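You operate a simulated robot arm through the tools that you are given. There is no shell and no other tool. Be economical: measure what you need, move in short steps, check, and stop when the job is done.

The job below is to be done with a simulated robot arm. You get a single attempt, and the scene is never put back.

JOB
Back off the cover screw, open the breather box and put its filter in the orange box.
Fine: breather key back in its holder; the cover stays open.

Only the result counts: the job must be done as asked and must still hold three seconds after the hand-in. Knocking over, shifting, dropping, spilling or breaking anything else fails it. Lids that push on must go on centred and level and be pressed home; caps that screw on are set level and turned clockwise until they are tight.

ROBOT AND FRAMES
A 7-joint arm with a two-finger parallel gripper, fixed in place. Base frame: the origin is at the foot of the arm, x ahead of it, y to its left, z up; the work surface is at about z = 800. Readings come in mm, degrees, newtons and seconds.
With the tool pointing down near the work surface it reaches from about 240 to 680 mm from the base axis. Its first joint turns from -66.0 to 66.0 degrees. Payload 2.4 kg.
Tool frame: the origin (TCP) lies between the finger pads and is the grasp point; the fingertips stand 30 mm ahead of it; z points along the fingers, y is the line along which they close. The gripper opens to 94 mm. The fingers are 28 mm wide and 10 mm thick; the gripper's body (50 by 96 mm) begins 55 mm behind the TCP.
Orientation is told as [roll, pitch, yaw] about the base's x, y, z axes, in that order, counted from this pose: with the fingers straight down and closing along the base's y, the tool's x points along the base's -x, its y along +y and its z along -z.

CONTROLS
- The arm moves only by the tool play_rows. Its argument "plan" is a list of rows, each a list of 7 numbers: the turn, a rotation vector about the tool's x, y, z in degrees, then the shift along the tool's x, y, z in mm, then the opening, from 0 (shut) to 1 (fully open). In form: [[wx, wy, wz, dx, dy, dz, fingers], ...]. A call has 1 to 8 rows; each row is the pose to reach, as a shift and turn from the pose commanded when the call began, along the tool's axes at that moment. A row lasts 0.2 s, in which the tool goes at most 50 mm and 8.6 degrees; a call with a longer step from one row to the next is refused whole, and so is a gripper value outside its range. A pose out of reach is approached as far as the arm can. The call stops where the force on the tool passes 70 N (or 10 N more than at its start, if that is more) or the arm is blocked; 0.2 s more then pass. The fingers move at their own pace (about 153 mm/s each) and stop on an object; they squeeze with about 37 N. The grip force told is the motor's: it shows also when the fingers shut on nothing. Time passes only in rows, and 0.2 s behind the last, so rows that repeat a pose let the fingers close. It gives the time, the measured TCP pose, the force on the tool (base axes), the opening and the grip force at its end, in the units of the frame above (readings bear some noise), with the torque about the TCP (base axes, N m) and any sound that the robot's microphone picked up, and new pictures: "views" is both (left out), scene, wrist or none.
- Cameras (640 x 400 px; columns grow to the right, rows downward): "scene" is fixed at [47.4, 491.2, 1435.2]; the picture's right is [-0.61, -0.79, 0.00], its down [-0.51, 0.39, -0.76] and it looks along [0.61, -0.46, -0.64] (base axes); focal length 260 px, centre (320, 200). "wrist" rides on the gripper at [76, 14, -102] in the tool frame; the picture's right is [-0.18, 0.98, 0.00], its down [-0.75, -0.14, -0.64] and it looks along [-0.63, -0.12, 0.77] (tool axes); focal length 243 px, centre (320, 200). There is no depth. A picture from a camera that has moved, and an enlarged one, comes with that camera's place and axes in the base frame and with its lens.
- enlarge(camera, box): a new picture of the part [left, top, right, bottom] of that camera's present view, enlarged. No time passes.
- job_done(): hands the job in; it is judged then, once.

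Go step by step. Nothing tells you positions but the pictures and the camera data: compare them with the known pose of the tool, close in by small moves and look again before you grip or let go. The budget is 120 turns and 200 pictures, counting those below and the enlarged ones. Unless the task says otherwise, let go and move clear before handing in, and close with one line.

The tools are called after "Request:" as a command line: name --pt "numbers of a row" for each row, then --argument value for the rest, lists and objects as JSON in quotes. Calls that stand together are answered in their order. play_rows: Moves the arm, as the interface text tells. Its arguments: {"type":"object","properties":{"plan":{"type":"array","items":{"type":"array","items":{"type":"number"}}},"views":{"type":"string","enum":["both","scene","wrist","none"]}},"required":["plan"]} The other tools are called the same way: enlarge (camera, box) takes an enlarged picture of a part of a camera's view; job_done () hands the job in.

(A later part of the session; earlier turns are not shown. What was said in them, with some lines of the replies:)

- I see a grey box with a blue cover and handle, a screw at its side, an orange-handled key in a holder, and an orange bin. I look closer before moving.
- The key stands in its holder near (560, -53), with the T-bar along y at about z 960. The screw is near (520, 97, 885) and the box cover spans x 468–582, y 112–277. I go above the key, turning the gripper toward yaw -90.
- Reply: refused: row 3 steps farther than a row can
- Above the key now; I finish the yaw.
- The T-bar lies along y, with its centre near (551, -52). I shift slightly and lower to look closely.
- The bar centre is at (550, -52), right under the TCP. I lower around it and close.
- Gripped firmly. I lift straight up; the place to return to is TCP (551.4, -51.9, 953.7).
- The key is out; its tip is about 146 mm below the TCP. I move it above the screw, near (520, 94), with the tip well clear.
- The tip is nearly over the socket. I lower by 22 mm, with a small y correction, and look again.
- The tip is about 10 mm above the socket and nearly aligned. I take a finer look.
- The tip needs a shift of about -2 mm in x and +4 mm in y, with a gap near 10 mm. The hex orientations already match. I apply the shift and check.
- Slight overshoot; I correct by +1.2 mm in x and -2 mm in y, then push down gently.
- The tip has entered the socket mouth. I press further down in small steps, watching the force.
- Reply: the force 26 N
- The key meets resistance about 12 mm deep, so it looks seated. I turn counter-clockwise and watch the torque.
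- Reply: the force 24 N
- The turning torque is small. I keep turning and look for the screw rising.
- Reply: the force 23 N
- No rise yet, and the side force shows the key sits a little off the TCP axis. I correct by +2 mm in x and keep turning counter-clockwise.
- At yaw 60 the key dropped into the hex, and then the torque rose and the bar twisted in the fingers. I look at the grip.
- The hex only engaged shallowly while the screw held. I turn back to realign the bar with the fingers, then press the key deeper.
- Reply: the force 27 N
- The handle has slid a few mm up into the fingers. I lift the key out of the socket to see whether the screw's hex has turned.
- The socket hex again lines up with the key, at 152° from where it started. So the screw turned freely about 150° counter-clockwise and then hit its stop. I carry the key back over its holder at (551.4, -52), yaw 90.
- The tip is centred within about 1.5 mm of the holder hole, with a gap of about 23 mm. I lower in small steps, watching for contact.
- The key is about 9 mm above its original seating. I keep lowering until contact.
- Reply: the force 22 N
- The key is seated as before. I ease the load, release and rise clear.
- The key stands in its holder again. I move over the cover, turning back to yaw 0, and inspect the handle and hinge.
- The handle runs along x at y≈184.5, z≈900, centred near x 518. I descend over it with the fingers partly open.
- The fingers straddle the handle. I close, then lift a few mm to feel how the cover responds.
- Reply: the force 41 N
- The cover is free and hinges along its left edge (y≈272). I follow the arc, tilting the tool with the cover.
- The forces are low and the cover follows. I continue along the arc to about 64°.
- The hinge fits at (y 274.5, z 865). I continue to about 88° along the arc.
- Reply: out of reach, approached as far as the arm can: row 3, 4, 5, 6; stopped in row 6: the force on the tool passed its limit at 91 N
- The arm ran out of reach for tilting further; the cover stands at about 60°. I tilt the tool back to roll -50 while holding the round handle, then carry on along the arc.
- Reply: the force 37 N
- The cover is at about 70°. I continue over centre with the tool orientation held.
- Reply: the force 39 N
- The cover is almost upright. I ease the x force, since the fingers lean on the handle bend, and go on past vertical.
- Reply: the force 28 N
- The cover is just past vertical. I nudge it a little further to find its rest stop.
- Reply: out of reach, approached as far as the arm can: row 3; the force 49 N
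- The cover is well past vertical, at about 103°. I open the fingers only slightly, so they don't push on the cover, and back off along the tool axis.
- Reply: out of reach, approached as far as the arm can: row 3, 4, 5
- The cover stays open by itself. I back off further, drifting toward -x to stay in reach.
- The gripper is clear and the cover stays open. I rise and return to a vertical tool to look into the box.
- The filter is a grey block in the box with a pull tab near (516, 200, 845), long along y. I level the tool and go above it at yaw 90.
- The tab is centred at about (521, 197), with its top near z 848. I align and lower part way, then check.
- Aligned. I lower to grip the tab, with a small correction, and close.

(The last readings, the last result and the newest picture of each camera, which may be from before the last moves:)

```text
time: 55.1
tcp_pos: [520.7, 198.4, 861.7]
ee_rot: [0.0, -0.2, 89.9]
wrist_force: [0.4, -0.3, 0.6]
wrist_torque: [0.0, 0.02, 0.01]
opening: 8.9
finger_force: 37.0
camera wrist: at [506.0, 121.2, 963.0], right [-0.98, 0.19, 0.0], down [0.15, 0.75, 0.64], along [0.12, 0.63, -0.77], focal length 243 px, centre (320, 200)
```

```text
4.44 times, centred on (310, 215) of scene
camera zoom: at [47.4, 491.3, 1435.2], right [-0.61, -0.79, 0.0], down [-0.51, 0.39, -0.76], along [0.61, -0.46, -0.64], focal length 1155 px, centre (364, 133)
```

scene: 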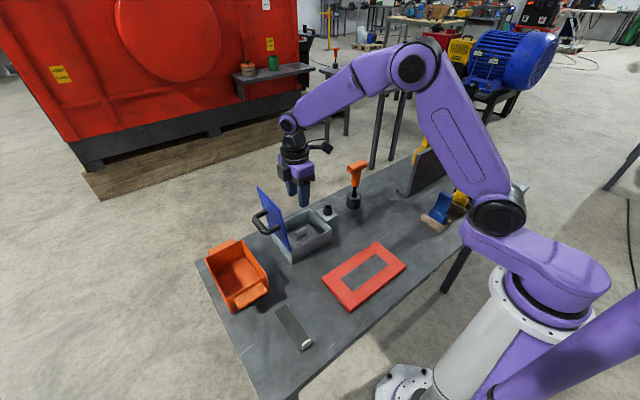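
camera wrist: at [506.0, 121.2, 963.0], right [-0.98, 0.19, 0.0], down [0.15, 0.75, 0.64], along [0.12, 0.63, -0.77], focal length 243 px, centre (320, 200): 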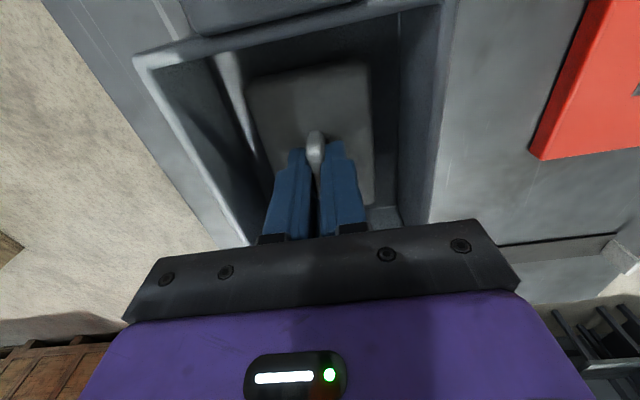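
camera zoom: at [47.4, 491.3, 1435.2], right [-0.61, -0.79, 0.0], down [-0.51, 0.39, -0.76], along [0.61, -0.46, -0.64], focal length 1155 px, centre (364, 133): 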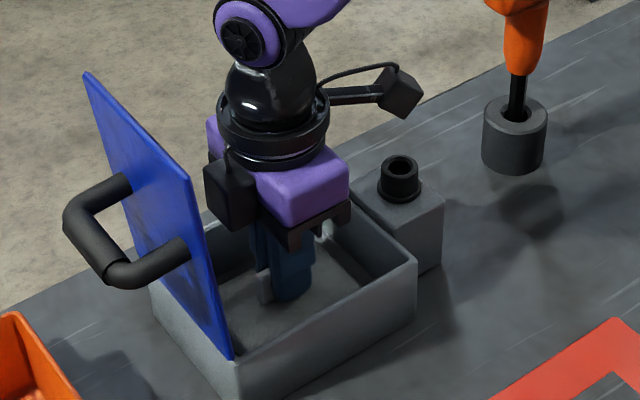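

The tab is gripped (8.9 mm). I lift straight up gently.

Request:
play_rows --pt "0 0 0 0 0 -4 0" --pt "0 0 0 0 0 -10 0" --pt "0 0 0 0 0 -20 0" --pt "0 0 0 0 0 -32 0" --pt "0 0 0 0 0 -46 0" --pt "0 0 0 0 0 -60 0" --pt "0 0 0 0 0 -80 0" --pt "0 0 0 0 0 -100 0"

Request:
enlarge --camera "scene" --box '[250, 140, 370, 270]'

```text
time: 56.9
tcp_pos: [519.5, 195.2, 961.1]
ee_rot: [0.1, -0.1, 89.8]
wrist_force: [0.2, 0.2, -0.3]
wrist_torque: [0.01, -0.03, 0.01]
opening: 8.9
finger_force: 36.8
camera wrist: at [505.9, 118.9, 1063.9], right [-0.98, 0.19, 0.0], down [0.15, 0.75, 0.64], along [0.12, 0.63, -0.77], focal length 243 px, centre (320, 200)
```

scene: 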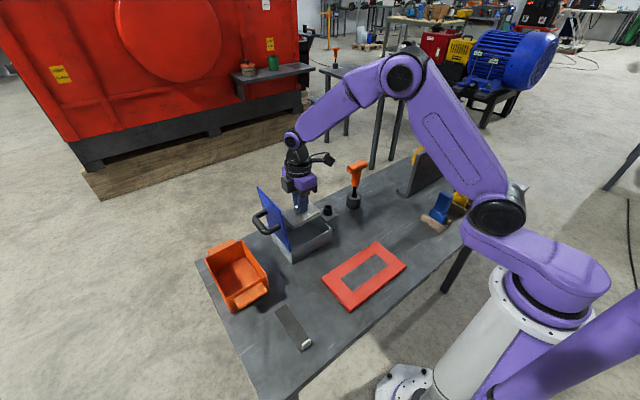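
wrist: 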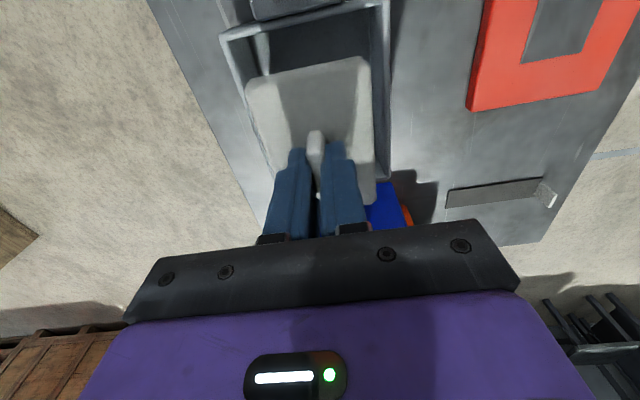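

```text
3.08 times, centred on (310, 205) of scene
camera zoom: at [47.4, 491.3, 1435.2], right [-0.61, -0.79, 0.0], down [-0.51, 0.39, -0.76], along [0.61, -0.46, -0.64], focal length 800 px, centre (351, 185)
```

zoom: 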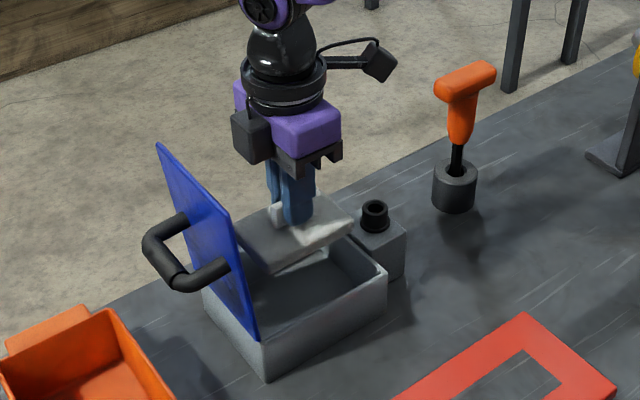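

The filter is out, about 100 by 70 mm with its long side along y. I lift above the cover top, then carry it over the orange box (centre about (493, 414)) while turning to yaw 0.

Request:
play_rows --pt "0 0 0 0 0 -35 0" --pt "0 0 0 0 0 -70 0" --pt "0 0 0 0 0 -105 0" --pt "0 0 0 0 0 -140 0" --pt "0 0 0 0 0 -172 0" --pt "0 0 0 0 0 -172 0" --views "none"

Request:
play_rows --pt "0 0 8 -27 3 0 0" --pt "0 0 16 -54 6 0 0" --pt "0 0 24 -81 10 0 0" --pt "0 0 32 -108 13 0 0" --pt "0 0 40 -135 17 0 0" --pt "0 0 48 -162 20 0 0" --pt "0 0 56 -189 24 0 0" --pt "0 0 64 -217 27 0 0" --views "none"

Request:
play_rows --pt "0 0 8 0 0 0 0" --pt "0 0 16 0 0 0 0" --pt "0 0 24 0 0 0 0" --pt "0 0 26 0 0 0 0"

Request:
enlarge --camera "scene" --box '[180, 100, 340, 320]'

```text
time: 58.3
tcp_pos: [522.9, 194.1, 1137.3]
ee_rot: [0.2, 0.0, 89.9]
wrist_force: [-0.7, -0.3, -1.4]
wrist_torque: [-0.03, -0.04, 0.02]
opening: 8.9
finger_force: 37.0
```

```text
time: 60.1
tcp_pos: [495.0, 412.7, 1134.1]
ee_rot: [0.1, 0.2, 25.7]
wrist_force: [-1.0, -0.2, -0.7]
wrist_torque: [-0.01, 0.01, -0.03]
opening: 8.7
finger_force: 37.0
```

```text
time: 61.1
tcp_pos: [494.4, 411.7, 1134.2]
ee_rot: [0.2, 0.3, -0.3]
wrist_force: [-0.5, -0.1, -1.3]
wrist_torque: [0.04, 0.02, -0.02]
opening: 9.0
finger_force: 37.1
camera wrist: at [419.2, 426.4, 1236.7], right [0.19, 0.98, 0.0], down [0.75, -0.15, 0.64], along [0.63, -0.12, -0.77], focal length 243 px, centre (320, 200)
```

scene: 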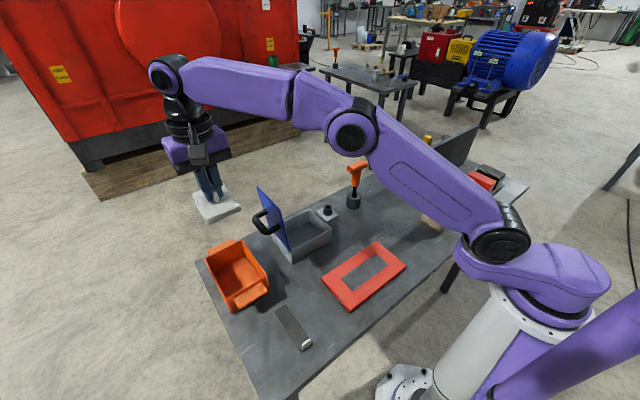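
wrist: 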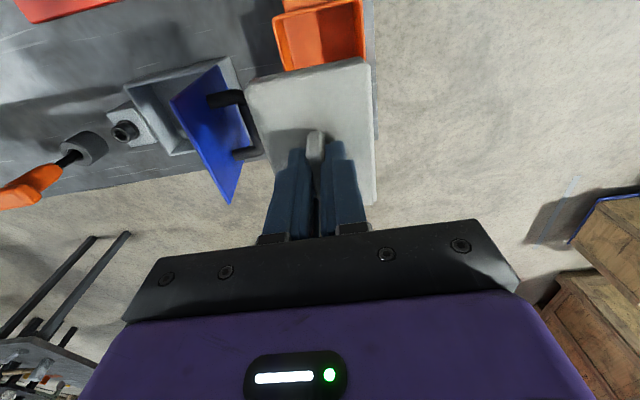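

```text
1.82 times, centred on (260, 210) of scene
camera zoom: at [47.4, 491.3, 1435.2], right [-0.61, -0.79, 0.0], down [-0.51, 0.39, -0.76], along [0.61, -0.46, -0.64], focal length 473 px, centre (429, 182)
```

zoom: 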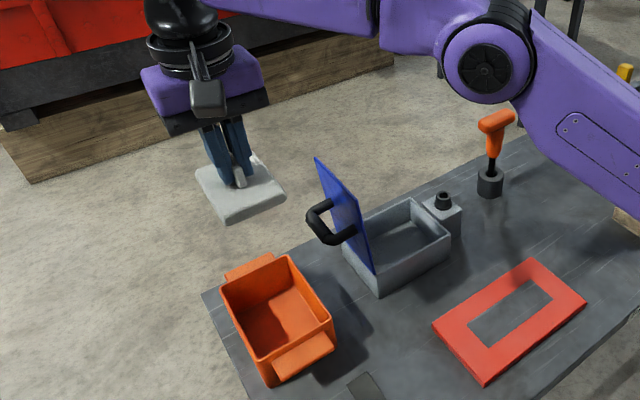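

The filter is centred on the bin within a few mm. I lower to just above the rim and check the alignment.

Request:
play_rows --pt "0 0 0 0 0 40 0" --pt "0 0 0 0 0 80 0" --pt "0 0 0 0 0 120 0" --pt "0 0 0 0 0 155 0" --pt "0 0 0 0 0 177 0" --pt "0 0 0 0 0 177 0"

Request:
enlarge --camera "scene" --box '[180, 170, 300, 320]'

Request:
enlarge --camera "wrist" --box '[200, 0, 440, 150]'

```text
time: 62.5
tcp_pos: [494.8, 413.1, 955.6]
ee_rot: [0.1, 0.1, -0.2]
wrist_force: [0.1, -0.8, -0.5]
wrist_torque: [0.03, 0.0, -0.02]
opening: 8.8
finger_force: 36.7
camera wrist: at [418.8, 428.0, 1057.5], right [0.19, 0.98, 0.0], down [0.75, -0.14, 0.64], along [0.63, -0.12, -0.77], focal length 243 px, centre (320, 200)
```

scene: 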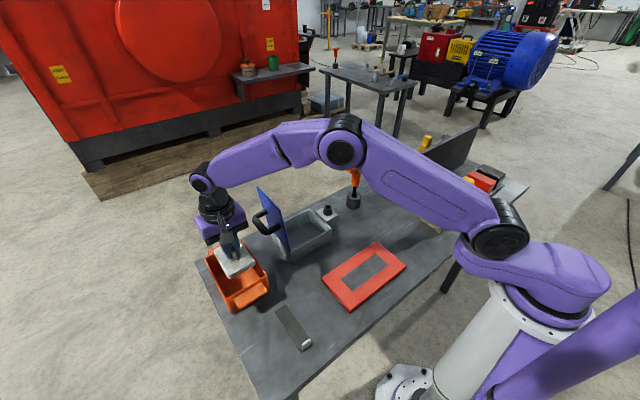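
wrist: 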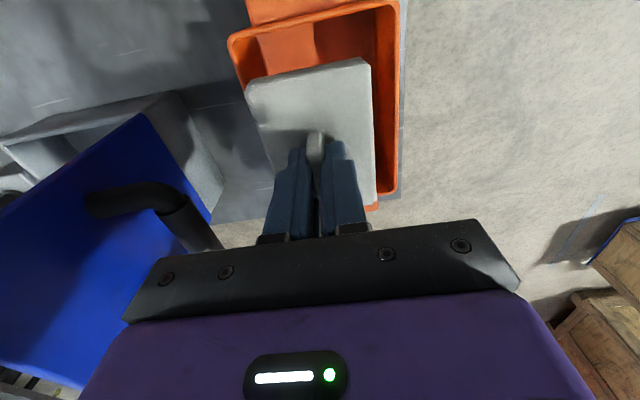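

```text
2.67 times, centred on (240, 245) of scene
camera zoom: at [47.4, 491.3, 1435.2], right [-0.61, -0.79, 0.0], down [-0.51, 0.39, -0.76], along [0.61, -0.46, -0.64], focal length 693 px, centre (533, 80)
```

zoom: 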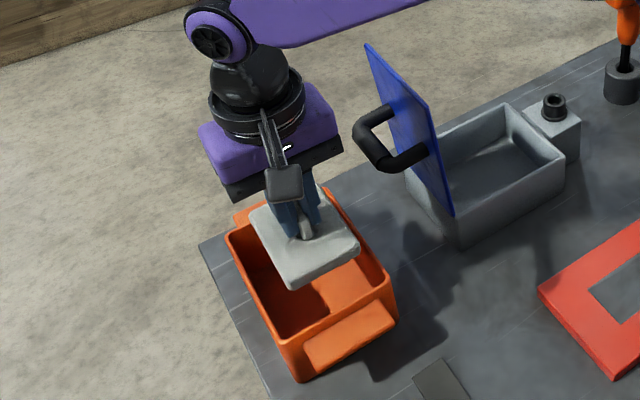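

```text
2.67 times, centred on (320, 75) of wrist
camera zoom: at [418.8, 428.0, 1057.5], right [0.19, 0.98, 0.0], down [0.75, -0.14, 0.64], along [0.63, -0.12, -0.77], focal length 647 px, centre (320, 533)
```

zoom: 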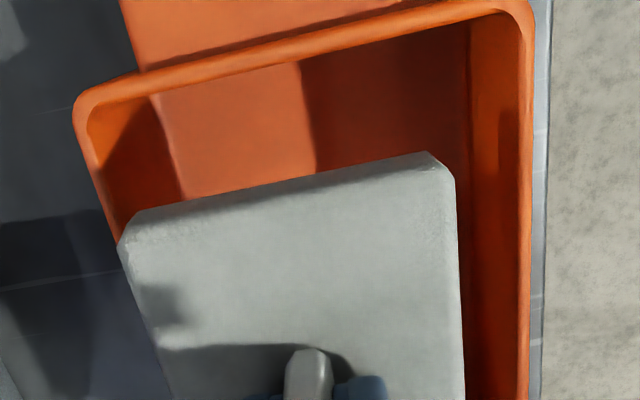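

The filter should shift about 6 mm in +y to be centred. I shift it and lower it into the bin.

Request:
play_rows --pt "0 0 0 0 6 5 0" --pt "0 0 0 0 6 25 0" --pt "0 0 0 0 6 45 0" --pt "0 0 0 0 6 60 0" --pt "0 0 0 0 6 70 0" --pt "0 0 0 0 6 75 0"

Request:
enlarge --camera "scene" --box '[180, 170, 300, 320]'

```text
time: 63.9
tcp_pos: [494.1, 420.3, 883.3]
ee_rot: [0.1, 0.1, -0.2]
wrist_force: [-0.6, 0.2, -1.3]
wrist_torque: [0.01, -0.02, -0.03]
opening: 9.0
finger_force: 37.1
camera wrist: at [418.6, 435.1, 984.7], right [0.19, 0.98, 0.0], down [0.75, -0.14, 0.64], along [0.63, -0.12, -0.77], focal length 243 px, centre (320, 200)
```

scene: 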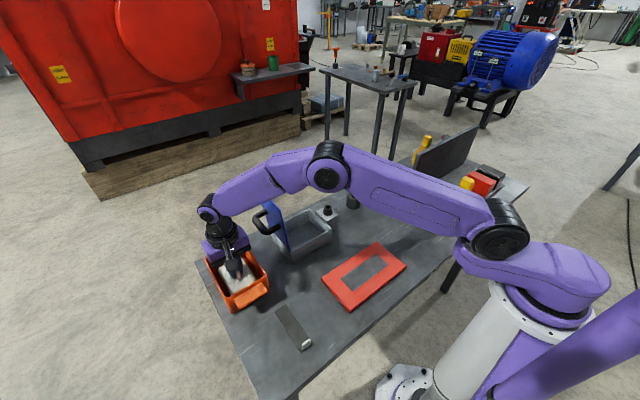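
wrist: 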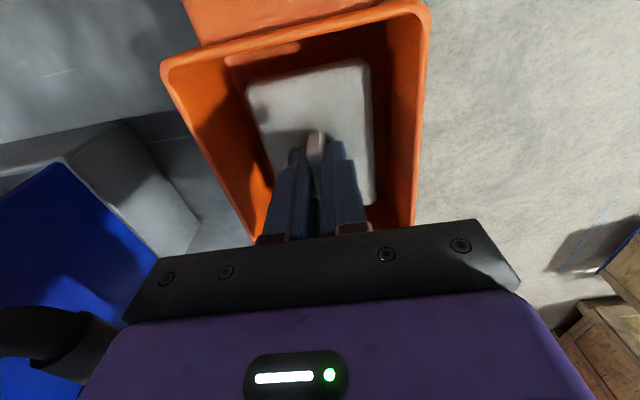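

```text
2.67 times, centred on (240, 245) of scene
camera zoom: at [47.4, 491.3, 1435.2], right [-0.61, -0.79, 0.0], down [-0.51, 0.39, -0.76], along [0.61, -0.46, -0.64], focal length 693 px, centre (533, 80)
```

zoom: 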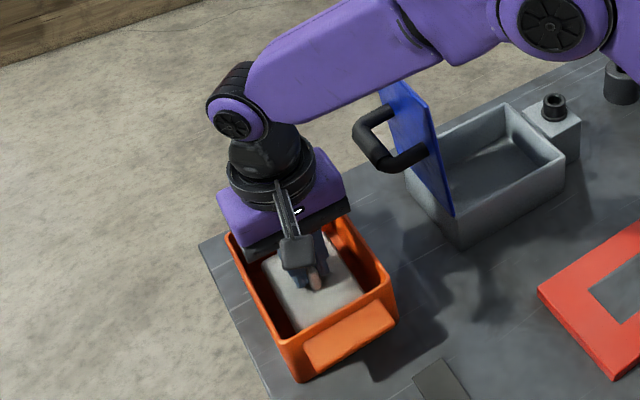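

Well centred inside the bin. I lower slowly to floor contact.

Request:
play_rows --pt "0 0 0 0 0 4 0" --pt "0 0 0 0 0 8 0" --pt "0 0 0 0 0 11 0" --pt "0 0 0 0 0 14 0" --pt "0 0 0 0 0 17 0"

Request:
enlarge --camera "scene" --box '[180, 170, 300, 320]'

```text
time: 65.1
tcp_pos: [495.8, 419.8, 865.1]
ee_rot: [0.1, 0.1, -0.2]
wrist_force: [0.1, 0.3, -0.9]
wrist_torque: [-0.02, 0.03, 0.01]
opening: 9.0
finger_force: 36.7
camera wrist: at [418.5, 433.8, 967.2], right [0.19, 0.98, 0.0], down [0.75, -0.14, 0.64], along [0.63, -0.12, -0.77], focal length 243 px, centre (320, 200)
```

scene: 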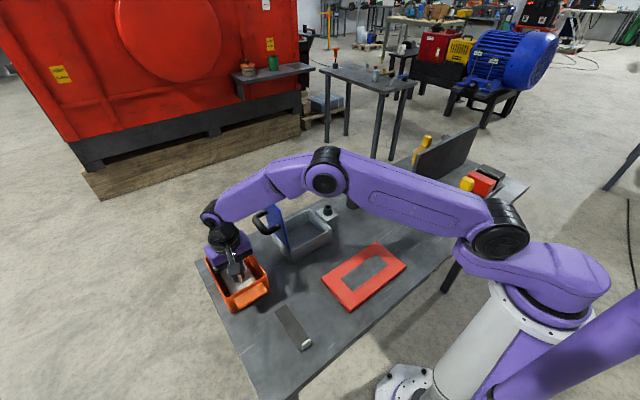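
wrist: 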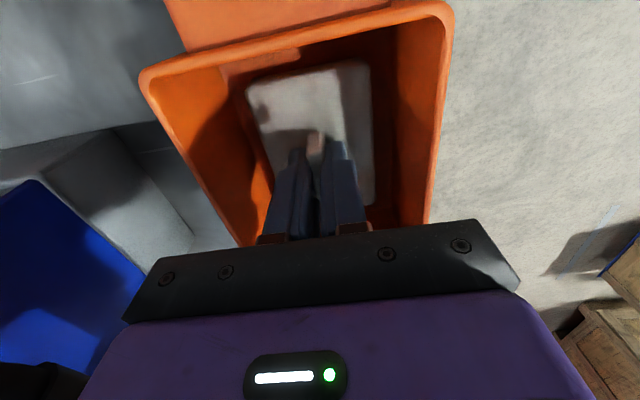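

```text
2.67 times, centred on (240, 245) of scene
camera zoom: at [47.4, 491.3, 1435.2], right [-0.61, -0.79, 0.0], down [-0.51, 0.39, -0.76], along [0.61, -0.46, -0.64], focal length 693 px, centre (533, 80)
```

zoom: 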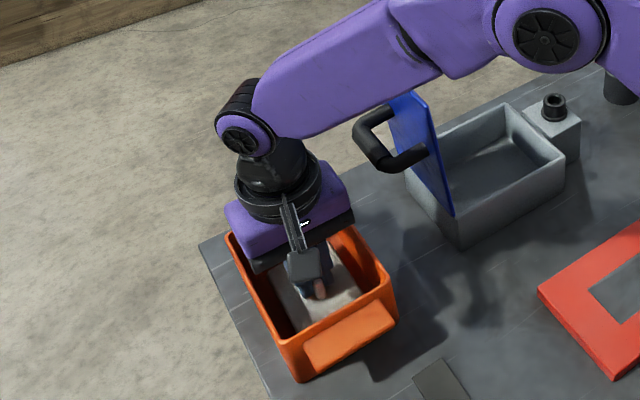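

No contact yet; I continue down gently.

Request:
play_rows --pt "0 0 0 0 0 3 0" --pt "0 0 0 0 0 6 0" --pt "0 0 0 0 0 9 0" --pt "0 0 0 0 0 11 0" --views "none"

```text
time: 66.1
tcp_pos: [493.7, 421.3, 857.6]
ee_rot: [0.2, 0.0, -0.1]
wrist_force: [-7.4, -9.3, 31.8]
wrist_torque: [-0.42, 0.09, -0.1]
opening: 8.8
finger_force: 37.1
```

It is on the floor of the bin. I ease off, open a little and withdraw straight up.

Request:
play_rows --pt "0 0 0 0 0 -4 0" --pt "0 0 0 0 0 -4 0.3" --pt "0 0 0 0 0 -4 0.3" --pt "0 0 0 0 0 -20 0.3" --pt "0 0 0 0 0 -55 0.3" --pt "0 0 0 0 0 -100 0.3" --pt "0 0 0 0 0 -145 0.3" --pt "0 0 0 0 0 -190 0.3"

Request:
enlarge --camera "scene" --box '[180, 170, 300, 320]'

```text
time: 67.9
tcp_pos: [495.8, 421.1, 1043.4]
ee_rot: [0.0, 0.2, -0.2]
wrist_force: [-0.2, -1.1, 0.4]
wrist_torque: [0.03, 0.02, -0.02]
opening: 28.4
finger_force: 0.1
camera wrist: at [420.2, 434.7, 1146.1], right [0.19, 0.98, 0.0], down [0.76, -0.14, 0.64], along [0.63, -0.12, -0.77], focal length 243 px, centre (320, 200)
```

scene: 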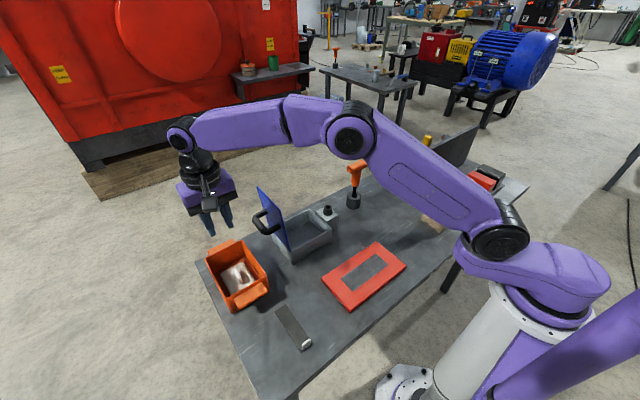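
wrist: 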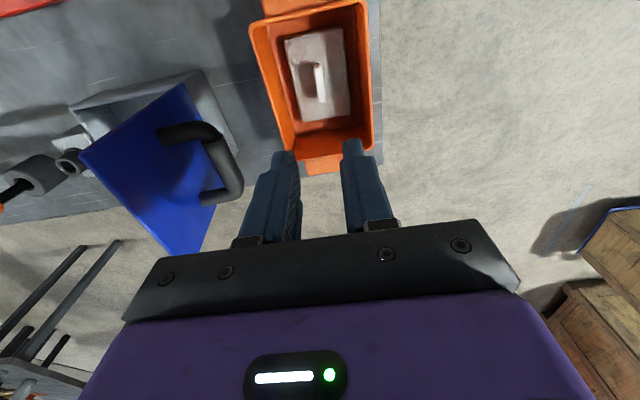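

```text
2.67 times, centred on (240, 245) of scene
camera zoom: at [47.4, 491.2, 1435.2], right [-0.61, -0.79, 0.0], down [-0.51, 0.39, -0.76], along [0.61, -0.46, -0.64], focal length 693 px, centre (533, 80)
```

zoom: 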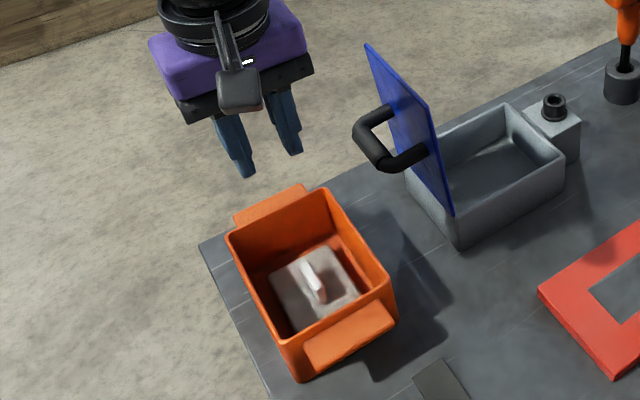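

The filter lies flat in the orange box, the cover stands open by itself, and the key is back in its holder. The arm is clear, so I hand in.

Request:
job_done

```text
The job is handed in.
```

The cover screw is backed off, the breather box is open and staying open, its filter is in the orange box, and the key is back in its holder; the job is handed in.
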